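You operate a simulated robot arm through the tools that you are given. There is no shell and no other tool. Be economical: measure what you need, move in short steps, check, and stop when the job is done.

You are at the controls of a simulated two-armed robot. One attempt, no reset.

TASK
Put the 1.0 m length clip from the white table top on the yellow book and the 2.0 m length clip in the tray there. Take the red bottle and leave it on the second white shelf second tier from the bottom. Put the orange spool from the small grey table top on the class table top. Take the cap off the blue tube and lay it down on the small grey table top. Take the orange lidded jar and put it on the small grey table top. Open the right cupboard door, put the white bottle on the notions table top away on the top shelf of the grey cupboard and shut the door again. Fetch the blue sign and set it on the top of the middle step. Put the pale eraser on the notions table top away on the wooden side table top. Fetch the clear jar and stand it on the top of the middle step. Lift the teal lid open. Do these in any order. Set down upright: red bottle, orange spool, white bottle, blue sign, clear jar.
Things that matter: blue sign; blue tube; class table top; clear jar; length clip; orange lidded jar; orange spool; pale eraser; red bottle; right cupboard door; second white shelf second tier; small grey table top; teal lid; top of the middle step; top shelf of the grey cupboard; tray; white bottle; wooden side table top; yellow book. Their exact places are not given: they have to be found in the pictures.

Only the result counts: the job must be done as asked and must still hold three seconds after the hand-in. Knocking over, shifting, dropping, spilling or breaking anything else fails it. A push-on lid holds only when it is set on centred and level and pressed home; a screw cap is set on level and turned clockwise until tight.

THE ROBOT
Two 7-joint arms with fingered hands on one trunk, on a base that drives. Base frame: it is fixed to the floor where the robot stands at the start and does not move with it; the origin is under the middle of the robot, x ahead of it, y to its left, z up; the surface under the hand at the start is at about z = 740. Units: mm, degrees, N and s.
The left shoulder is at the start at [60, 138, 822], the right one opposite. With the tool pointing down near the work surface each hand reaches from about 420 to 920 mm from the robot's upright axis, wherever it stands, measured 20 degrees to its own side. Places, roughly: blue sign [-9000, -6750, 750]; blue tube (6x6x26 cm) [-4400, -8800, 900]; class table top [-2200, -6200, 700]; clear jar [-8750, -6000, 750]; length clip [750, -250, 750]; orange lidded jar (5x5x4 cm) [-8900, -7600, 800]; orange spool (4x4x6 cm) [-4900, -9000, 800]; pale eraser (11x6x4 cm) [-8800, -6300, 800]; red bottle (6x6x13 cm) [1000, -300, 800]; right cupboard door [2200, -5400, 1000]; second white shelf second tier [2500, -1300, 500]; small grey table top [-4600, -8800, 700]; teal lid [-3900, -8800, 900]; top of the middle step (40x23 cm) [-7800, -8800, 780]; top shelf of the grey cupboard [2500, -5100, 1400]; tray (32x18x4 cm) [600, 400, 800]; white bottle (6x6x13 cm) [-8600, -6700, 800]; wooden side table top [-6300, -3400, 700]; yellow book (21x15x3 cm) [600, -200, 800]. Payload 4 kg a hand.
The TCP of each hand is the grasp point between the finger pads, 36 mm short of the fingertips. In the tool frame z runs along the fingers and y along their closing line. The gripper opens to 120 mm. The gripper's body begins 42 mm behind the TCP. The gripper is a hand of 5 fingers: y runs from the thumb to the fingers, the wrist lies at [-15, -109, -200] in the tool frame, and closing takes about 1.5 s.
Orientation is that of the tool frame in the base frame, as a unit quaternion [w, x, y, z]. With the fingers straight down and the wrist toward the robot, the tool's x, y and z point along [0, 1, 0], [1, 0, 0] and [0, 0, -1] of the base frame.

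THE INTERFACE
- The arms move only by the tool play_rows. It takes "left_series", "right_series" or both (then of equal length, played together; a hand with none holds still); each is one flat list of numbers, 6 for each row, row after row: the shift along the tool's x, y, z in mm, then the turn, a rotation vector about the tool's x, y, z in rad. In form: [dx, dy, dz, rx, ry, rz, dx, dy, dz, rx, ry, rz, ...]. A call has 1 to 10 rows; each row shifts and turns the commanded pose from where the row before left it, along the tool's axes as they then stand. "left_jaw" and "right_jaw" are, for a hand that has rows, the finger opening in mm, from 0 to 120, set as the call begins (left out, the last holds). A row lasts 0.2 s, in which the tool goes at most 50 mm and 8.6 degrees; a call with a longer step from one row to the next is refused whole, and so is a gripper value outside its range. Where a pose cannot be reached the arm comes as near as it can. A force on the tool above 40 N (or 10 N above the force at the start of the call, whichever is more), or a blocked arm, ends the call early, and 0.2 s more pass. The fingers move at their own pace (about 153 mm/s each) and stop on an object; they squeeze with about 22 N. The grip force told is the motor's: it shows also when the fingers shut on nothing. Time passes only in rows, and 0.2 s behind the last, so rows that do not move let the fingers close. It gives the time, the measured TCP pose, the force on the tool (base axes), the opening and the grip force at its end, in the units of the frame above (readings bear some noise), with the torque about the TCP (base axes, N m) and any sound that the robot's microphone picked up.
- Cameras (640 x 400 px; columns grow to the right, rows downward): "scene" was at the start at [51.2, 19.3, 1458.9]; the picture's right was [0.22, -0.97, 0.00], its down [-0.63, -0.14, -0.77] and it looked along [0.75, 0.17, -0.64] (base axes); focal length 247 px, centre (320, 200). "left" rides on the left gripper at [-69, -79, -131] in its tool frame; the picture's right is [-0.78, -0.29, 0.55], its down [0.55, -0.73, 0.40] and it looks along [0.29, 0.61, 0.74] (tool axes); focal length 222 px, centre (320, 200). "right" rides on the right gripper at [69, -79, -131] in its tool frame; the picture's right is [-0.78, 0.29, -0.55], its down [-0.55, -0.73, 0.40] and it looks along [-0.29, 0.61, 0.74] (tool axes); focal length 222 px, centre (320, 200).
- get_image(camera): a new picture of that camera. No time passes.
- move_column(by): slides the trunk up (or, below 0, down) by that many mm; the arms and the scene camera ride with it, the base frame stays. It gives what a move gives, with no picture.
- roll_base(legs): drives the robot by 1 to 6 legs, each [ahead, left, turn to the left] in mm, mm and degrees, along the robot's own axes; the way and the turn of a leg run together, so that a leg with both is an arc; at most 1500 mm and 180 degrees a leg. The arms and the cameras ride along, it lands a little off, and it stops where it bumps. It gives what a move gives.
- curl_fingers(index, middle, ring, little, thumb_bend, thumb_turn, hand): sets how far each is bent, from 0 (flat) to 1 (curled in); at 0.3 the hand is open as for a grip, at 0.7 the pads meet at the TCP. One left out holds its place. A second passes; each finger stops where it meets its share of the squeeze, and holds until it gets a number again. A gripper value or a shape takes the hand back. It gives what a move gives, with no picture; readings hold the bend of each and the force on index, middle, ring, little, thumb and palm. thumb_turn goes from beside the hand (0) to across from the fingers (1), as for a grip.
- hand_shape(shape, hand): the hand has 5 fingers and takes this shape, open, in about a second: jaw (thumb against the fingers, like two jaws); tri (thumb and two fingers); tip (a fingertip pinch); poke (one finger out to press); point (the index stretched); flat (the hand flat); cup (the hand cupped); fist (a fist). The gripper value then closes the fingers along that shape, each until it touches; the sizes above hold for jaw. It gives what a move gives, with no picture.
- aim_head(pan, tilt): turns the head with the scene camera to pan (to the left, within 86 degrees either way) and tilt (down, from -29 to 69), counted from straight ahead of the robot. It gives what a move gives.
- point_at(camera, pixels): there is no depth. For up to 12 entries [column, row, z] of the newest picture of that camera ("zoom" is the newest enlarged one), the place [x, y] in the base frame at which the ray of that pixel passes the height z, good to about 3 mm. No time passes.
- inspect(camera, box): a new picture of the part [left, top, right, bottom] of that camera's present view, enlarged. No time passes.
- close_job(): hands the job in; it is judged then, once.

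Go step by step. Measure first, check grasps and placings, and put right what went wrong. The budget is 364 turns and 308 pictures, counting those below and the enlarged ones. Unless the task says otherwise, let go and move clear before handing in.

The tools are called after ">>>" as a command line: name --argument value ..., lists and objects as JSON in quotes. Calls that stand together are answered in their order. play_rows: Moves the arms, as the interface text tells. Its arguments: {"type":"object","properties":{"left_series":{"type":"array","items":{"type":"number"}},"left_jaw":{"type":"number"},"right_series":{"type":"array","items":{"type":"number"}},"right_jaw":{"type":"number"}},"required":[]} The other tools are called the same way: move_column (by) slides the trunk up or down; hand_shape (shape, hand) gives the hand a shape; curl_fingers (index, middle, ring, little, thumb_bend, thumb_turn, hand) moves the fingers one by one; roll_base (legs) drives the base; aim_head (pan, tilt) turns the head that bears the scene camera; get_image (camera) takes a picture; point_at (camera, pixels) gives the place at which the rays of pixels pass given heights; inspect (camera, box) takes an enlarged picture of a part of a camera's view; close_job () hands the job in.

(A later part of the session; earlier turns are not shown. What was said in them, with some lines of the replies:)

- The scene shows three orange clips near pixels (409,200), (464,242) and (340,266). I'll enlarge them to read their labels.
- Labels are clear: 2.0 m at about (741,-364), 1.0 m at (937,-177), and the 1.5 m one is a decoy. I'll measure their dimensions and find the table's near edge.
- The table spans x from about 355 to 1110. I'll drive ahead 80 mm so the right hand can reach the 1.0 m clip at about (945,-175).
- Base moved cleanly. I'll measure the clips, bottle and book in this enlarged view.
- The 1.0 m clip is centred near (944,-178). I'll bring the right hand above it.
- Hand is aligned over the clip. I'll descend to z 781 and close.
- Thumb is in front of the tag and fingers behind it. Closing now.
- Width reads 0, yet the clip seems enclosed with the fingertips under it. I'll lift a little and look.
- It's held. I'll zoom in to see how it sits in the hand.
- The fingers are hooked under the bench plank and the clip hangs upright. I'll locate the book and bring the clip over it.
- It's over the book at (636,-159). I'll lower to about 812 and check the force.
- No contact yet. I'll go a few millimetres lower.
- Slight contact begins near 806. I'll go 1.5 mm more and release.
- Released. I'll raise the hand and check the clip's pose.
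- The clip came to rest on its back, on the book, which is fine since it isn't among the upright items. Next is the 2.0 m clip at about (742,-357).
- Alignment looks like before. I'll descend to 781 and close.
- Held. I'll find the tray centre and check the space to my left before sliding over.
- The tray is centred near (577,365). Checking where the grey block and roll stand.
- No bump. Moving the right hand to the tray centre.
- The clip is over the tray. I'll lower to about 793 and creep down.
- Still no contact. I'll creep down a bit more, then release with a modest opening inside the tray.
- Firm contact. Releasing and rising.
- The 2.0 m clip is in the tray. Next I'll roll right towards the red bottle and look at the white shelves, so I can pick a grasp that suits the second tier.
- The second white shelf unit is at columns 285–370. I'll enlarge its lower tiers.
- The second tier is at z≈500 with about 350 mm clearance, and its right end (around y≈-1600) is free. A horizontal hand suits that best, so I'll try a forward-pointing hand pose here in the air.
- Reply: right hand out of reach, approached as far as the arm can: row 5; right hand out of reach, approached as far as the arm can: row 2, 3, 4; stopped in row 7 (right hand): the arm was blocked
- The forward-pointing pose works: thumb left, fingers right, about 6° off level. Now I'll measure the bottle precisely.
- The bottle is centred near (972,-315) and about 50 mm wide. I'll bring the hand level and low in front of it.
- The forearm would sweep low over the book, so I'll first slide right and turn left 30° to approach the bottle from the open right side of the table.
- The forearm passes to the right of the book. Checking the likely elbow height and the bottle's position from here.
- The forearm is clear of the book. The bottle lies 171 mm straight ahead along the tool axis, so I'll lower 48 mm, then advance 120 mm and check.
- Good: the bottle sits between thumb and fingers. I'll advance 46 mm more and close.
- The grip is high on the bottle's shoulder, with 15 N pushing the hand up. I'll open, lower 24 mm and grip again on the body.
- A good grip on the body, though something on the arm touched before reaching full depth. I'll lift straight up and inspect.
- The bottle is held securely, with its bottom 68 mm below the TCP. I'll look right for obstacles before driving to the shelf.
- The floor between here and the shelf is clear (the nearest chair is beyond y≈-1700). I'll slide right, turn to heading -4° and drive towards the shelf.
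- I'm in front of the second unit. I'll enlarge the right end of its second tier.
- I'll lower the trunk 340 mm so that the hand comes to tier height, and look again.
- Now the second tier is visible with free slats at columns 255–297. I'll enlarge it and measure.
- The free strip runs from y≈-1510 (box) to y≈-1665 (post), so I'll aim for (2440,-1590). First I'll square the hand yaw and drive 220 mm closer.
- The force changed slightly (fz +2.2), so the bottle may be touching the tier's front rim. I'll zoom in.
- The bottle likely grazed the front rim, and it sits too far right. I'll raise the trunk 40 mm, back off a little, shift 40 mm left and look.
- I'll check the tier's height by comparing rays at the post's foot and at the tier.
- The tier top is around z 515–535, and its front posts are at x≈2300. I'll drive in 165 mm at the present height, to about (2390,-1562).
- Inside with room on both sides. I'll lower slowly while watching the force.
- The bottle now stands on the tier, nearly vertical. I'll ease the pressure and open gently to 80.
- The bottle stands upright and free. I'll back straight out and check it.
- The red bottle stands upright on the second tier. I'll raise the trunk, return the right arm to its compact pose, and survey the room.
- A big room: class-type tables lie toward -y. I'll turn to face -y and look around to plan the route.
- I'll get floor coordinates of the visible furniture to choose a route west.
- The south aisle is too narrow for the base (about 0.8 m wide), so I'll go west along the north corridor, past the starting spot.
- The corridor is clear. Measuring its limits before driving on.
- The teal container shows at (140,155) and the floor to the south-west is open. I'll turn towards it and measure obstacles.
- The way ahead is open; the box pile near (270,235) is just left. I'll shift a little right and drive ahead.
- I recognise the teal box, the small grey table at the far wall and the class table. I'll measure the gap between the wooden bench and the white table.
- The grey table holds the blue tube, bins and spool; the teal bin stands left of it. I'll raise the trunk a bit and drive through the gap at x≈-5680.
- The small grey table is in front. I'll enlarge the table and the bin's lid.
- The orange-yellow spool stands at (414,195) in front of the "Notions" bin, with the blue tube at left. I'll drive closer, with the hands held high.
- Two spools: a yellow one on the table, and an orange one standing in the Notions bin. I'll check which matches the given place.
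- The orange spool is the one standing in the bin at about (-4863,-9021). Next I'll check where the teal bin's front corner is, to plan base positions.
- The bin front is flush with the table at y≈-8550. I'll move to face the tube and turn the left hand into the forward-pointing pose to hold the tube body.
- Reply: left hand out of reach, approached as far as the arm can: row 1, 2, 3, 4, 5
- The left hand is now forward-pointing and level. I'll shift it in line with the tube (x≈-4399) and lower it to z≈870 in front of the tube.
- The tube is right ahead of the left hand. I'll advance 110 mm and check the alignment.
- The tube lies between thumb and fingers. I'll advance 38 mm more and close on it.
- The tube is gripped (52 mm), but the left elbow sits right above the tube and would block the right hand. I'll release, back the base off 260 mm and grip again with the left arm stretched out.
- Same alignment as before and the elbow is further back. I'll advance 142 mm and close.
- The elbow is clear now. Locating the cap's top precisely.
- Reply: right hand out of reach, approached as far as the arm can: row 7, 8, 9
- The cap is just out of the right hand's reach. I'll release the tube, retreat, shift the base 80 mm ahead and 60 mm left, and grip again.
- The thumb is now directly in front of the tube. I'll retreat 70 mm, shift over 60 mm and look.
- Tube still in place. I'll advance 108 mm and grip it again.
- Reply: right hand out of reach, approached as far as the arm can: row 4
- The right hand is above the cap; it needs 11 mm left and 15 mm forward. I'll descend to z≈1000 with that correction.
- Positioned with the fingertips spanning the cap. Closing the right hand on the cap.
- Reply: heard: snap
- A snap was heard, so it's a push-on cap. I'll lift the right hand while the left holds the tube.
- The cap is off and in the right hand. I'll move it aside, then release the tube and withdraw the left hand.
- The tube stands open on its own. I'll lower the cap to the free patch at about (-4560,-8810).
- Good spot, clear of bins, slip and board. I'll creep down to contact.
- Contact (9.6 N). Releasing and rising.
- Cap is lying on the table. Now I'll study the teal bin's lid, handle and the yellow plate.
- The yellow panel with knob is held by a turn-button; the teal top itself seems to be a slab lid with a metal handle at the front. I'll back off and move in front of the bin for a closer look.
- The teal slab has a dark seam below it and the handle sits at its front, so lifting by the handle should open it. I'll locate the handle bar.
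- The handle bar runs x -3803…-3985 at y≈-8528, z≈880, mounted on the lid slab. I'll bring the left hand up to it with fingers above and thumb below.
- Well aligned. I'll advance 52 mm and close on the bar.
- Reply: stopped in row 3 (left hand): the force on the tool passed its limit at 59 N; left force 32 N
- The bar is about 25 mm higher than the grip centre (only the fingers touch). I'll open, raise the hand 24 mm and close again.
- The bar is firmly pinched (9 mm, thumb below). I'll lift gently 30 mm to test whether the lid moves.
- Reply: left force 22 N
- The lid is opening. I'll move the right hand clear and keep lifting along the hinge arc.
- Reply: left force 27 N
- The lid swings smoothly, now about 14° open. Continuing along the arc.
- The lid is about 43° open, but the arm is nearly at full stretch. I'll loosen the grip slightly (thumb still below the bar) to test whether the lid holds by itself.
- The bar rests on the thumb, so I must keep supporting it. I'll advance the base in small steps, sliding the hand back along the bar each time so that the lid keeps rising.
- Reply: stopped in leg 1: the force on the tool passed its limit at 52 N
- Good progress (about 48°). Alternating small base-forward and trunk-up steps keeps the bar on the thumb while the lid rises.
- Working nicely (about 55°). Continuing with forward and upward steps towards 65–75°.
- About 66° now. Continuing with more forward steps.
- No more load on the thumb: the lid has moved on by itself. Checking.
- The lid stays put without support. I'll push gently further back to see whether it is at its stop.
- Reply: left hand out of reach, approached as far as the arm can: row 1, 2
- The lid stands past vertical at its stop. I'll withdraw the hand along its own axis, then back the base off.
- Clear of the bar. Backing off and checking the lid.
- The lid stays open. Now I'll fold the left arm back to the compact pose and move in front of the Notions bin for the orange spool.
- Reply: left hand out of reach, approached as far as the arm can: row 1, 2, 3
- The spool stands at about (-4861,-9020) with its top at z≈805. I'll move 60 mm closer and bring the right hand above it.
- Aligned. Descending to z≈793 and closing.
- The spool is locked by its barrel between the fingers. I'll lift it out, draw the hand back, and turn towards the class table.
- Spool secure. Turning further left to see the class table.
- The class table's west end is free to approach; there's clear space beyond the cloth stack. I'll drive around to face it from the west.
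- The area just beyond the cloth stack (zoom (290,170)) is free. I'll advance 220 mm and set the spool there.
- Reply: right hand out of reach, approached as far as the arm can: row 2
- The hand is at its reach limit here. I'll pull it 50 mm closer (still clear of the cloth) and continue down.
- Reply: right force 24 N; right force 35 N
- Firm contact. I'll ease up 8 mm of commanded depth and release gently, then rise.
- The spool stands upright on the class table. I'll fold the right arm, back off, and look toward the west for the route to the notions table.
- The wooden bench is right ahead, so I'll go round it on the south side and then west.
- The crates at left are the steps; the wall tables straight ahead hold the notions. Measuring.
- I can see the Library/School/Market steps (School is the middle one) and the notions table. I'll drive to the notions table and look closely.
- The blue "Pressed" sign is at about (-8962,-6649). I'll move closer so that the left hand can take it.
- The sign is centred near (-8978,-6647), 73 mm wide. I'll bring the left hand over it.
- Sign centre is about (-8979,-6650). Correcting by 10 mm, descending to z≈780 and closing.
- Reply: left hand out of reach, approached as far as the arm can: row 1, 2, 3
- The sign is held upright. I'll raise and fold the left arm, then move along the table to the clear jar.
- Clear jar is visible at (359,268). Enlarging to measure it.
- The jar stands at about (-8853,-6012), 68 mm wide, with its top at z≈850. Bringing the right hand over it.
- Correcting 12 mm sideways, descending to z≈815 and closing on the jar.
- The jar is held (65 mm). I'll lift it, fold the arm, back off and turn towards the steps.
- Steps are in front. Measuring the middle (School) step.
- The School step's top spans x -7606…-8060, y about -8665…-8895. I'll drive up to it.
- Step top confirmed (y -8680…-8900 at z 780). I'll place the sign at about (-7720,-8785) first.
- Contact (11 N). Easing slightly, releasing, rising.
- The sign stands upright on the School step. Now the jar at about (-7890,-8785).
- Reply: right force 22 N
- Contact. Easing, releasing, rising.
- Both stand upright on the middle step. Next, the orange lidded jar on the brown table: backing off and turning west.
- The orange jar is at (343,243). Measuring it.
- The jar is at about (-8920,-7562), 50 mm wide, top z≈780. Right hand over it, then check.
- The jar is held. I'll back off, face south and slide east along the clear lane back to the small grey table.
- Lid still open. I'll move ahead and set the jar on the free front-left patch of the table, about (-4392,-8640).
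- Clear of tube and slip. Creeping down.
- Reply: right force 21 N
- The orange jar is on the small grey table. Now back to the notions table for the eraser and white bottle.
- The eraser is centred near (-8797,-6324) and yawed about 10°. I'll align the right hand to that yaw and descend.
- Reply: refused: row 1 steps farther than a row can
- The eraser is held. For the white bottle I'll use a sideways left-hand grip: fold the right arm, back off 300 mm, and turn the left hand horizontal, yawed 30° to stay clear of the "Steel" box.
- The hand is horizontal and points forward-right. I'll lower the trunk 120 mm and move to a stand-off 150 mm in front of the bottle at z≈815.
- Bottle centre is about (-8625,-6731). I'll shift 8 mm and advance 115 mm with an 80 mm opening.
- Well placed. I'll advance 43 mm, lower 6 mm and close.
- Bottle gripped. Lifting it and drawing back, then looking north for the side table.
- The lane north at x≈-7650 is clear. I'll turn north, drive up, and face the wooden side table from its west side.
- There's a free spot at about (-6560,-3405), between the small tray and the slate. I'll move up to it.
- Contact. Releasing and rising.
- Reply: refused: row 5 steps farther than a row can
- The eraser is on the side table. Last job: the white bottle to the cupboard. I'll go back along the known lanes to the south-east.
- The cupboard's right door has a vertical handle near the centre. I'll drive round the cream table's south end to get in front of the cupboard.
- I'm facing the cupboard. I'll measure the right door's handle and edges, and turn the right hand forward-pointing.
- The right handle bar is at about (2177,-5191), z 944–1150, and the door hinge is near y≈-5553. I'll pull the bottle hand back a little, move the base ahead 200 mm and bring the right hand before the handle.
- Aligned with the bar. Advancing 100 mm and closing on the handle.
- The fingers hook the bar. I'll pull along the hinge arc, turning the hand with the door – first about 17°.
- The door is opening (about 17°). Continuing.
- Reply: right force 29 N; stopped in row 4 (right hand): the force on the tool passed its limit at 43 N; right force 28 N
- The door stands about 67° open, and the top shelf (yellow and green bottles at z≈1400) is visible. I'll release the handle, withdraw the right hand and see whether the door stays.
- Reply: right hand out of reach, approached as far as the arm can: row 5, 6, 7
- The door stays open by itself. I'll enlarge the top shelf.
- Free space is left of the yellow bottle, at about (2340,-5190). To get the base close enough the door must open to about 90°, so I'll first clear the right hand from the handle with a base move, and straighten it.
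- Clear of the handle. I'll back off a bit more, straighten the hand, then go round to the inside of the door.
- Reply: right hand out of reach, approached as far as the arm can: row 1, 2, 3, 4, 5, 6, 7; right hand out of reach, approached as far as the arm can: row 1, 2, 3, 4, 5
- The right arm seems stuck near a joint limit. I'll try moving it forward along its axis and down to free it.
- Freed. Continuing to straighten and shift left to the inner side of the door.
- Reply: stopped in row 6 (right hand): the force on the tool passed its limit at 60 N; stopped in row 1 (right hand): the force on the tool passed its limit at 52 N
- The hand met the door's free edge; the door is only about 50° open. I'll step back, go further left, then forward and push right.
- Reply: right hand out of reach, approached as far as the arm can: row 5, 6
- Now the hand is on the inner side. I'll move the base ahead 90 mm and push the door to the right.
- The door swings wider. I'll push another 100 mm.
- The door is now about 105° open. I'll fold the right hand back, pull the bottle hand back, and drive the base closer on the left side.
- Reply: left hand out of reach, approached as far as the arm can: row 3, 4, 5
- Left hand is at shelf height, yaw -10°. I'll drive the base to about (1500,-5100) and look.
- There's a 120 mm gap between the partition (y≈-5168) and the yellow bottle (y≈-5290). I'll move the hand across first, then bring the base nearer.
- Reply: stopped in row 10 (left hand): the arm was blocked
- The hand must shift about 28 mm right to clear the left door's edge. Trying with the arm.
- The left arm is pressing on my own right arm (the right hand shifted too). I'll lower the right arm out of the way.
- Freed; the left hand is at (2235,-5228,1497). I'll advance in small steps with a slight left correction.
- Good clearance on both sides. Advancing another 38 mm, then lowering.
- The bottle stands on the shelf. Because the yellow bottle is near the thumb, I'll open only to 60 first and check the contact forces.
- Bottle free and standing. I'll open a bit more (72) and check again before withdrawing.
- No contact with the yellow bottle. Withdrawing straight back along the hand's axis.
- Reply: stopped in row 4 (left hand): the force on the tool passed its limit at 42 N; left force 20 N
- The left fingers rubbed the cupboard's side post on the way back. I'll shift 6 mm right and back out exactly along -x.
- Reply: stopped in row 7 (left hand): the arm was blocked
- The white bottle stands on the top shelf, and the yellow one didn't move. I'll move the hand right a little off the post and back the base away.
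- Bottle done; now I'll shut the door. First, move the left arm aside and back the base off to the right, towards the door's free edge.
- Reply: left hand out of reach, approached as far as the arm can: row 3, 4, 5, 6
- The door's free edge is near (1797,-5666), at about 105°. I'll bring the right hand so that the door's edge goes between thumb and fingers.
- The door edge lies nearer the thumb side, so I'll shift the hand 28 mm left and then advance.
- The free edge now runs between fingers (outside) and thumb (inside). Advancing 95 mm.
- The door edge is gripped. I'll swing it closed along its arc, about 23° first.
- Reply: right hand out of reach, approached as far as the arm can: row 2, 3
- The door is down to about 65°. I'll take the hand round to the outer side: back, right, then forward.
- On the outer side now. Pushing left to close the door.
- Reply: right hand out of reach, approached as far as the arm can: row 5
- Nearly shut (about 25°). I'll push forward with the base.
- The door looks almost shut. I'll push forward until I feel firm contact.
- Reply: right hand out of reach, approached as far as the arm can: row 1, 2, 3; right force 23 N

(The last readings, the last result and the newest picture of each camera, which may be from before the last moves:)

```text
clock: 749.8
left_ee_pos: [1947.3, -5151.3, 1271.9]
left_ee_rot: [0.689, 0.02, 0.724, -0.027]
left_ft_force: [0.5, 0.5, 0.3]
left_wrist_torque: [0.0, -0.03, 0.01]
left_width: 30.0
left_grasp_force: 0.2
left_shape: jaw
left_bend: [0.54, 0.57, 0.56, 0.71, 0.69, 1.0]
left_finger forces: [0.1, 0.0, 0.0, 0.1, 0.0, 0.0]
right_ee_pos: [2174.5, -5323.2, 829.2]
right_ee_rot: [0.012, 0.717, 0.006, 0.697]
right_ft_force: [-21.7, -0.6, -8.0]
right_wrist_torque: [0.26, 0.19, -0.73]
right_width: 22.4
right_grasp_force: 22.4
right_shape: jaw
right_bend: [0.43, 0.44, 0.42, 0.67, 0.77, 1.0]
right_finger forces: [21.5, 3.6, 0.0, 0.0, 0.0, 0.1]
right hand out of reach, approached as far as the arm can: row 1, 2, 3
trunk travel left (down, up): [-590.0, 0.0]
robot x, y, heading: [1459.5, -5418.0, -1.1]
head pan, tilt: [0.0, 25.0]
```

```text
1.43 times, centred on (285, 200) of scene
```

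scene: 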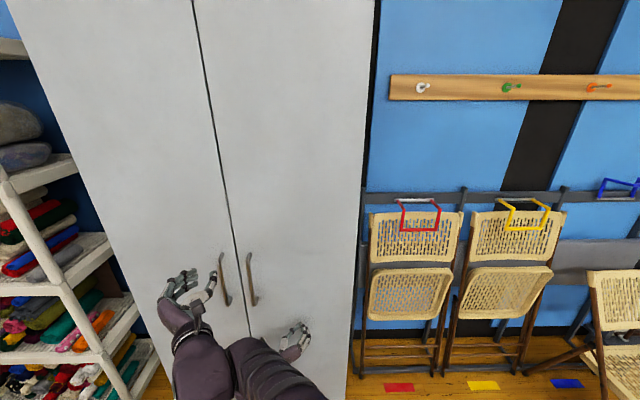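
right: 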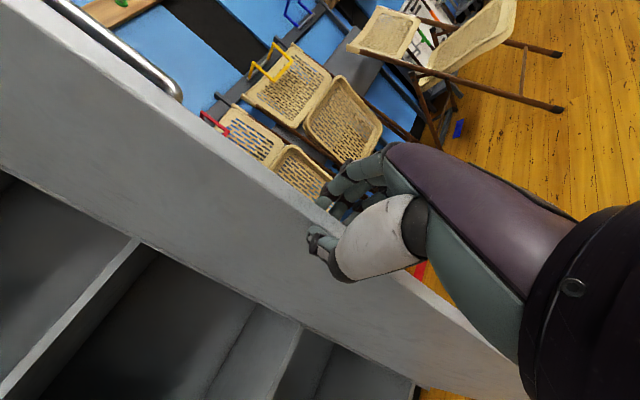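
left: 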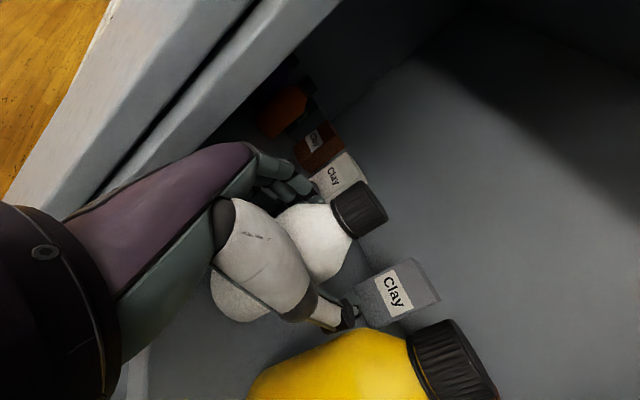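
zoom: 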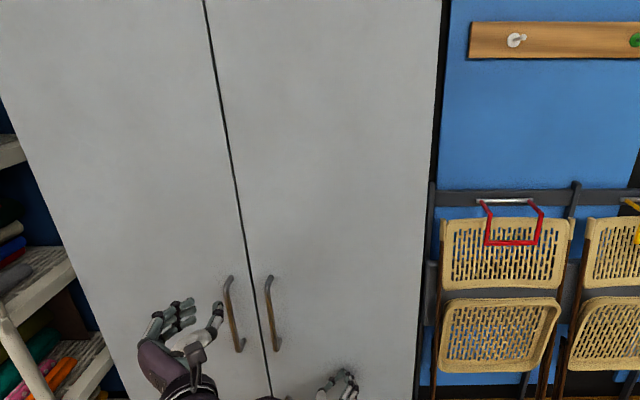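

Firm contact (22 N). One more small push with the base, then back away and verify.

>>> roll_base --legs '[[20, 0, 0]]'

>>> roll_base --legs '[[-350, 0, 0]]'

>>> aim_head --pan 10 --tilt 15

>>> get_image --camera "scene"

```text
clock: 750.6
left_ee_pos: [1951.6, -5151.2, 1272.5]
left_ee_rot: [0.69, 0.021, 0.723, -0.027]
left_ft_force: [0.3, 0.7, -0.7]
left_wrist_torque: [0.02, 0.02, -0.01]
left_width: 30.2
left_grasp_force: 0.1
left_shape: jaw
left_bend: [0.54, 0.57, 0.56, 0.71, 0.69, 1.0]
left_finger forces: [0.0, 0.0, 0.0, 0.0, 0.0, 0.0]
right_ee_pos: [2174.6, -5324.1, 827.3]
right_ee_rot: [0.015, 0.718, 0.003, 0.695]
right_ft_force: [-17.8, 0.0, 5.7]
right_wrist_torque: [-0.16, -0.34, -0.56]
right_width: 22.1
right_grasp_force: 22.2
right_shape: jaw
right_bend: [0.43, 0.44, 0.42, 0.67, 0.77, 1.0]
right_finger forces: [17.2, 2.2, 0.0, 0.0, 0.1, 0.0]
trunk travel left (down, up): [-590.0, 0.0]
robot x, y, heading: [1460.8, -5416.0, -0.9]
head pan, tilt: [0.0, 25.0]
stopped in leg 1: the force on the tool passed its limit at 55 N (the readings are from after the stop); the commanded pose is now the measured one
```

```text
clock: 752.8
left_ee_pos: [1602.2, -5145.7, 1271.5]
left_ee_rot: [0.689, 0.021, 0.724, -0.028]
left_ft_force: [-0.2, -0.2, 0.6]
left_wrist_torque: [-0.02, 0.03, 0.0]
left_width: 30.2
left_grasp_force: 0.0
left_shape: jaw
left_bend: [0.54, 0.57, 0.56, 0.71, 0.69, 1.0]
left_finger forces: [0.0, 0.1, 0.0, 0.0, 0.0, 0.0]
right_ee_pos: [1826.4, -5317.6, 825.6]
right_ee_rot: [0.014, 0.719, 0.003, 0.695]
right_ft_force: [-0.6, -0.2, 0.4]
right_wrist_torque: [-0.03, 0.02, 0.0]
right_width: 21.7
right_grasp_force: 22.2
right_shape: jaw
right_bend: [0.44, 0.44, 0.42, 0.67, 0.77, 1.0]
right_finger forces: [0.1, 0.1, 0.1, 0.0, 0.0, 0.1]
trunk travel left (down, up): [-590.0, 0.0]
robot x, y, heading: [1111.7, -5406.7, -1.1]
head pan, tilt: [0.0, 25.0]
```

```text
clock: 753.6
left_ee_pos: [1603.0, -5144.6, 1273.4]
left_ee_rot: [0.689, 0.021, 0.724, -0.028]
left_ft_force: [-0.7, -0.1, -0.2]
left_wrist_torque: [-0.01, 0.02, 0.01]
left_width: 30.2
left_grasp_force: 0.1
left_shape: jaw
left_bend: [0.54, 0.57, 0.56, 0.71, 0.69, 1.0]
left_finger forces: [0.0, 0.0, 0.0, 0.0, 0.0, 0.0]
right_ee_pos: [1827.2, -5317.6, 825.6]
right_ee_rot: [0.013, 0.719, 0.003, 0.695]
right_ft_force: [0.8, 0.5, 0.7]
right_wrist_torque: [0.01, -0.03, -0.02]
right_width: 21.6
right_grasp_force: 22.0
right_shape: jaw
right_bend: [0.44, 0.44, 0.42, 0.67, 0.77, 1.0]
right_finger forces: [0.0, 0.0, 0.0, 0.1, 0.0, 0.1]
trunk travel left (down, up): [-590.0, 0.0]
robot x, y, heading: [1112.5, -5405.7, -1.3]
head pan, tilt: [10.0, 15.0]
```

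```text
24 pictures are left
```

scene: 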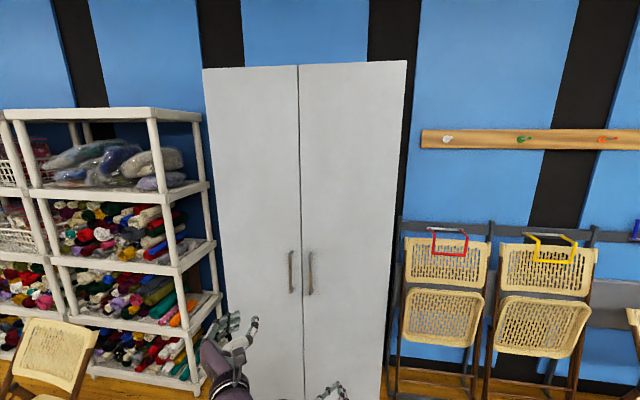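

The door looks shut. A closer look at the seam to be sure.

>>> inspect --camera "scene" --box '[270, 50, 330, 110]'

>>> inspect --camera "scene" --box '[260, 230, 340, 320]'

```text
6.67 times, centred on (300, 80) of scene
```

zoom: 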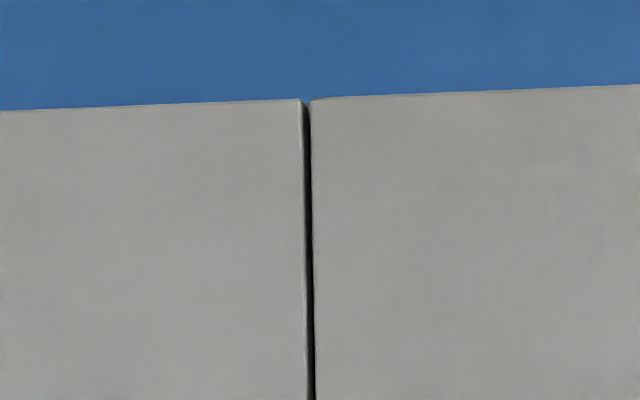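

```text
4.44 times, centred on (300, 275) of scene
```

zoom: 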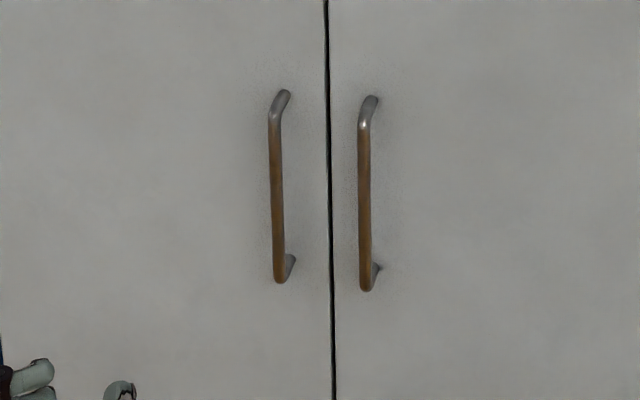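

Seam is tight, the door is shut flush, and both hands are empty and clear. Everything asked has been placed, so I'm handing in.

>>> close_job

```text
The job is handed in.
```

I did all ten parts of the job and handed it in; the verdict has not come back.

- **Clips:** the 1.0 m clip is on the yellow book and the 2.0 m clip is in the tray. The 1.0 m clip lies on its back and the 2.0 m clip looks to; clips weren't on your upright list.
- **Red bottle:** it stands upright on the second tier of the second white shelf.
- **Orange spool:** it stands upright on the class table.
- **Blue tube:** the cap is off and lies on the small grey table. The tube is still standing.
- **Orange lidded jar:** it is on the small grey table.
- **Teal lid:** it is open and stays open on its own.
- **Blue sign and clear jar:** both stand upright on the middle (School) step.
- **Pale eraser:** it is on the wooden side table.
- **White bottle:** it stands upright on the top shelf of the grey cupboard, next to the yellow bottle, which did not move. The right door is shut.

I saw nothing else knocked over or moved. While I gripped the red bottle, the arm touched something near the first table. I did not find out what.
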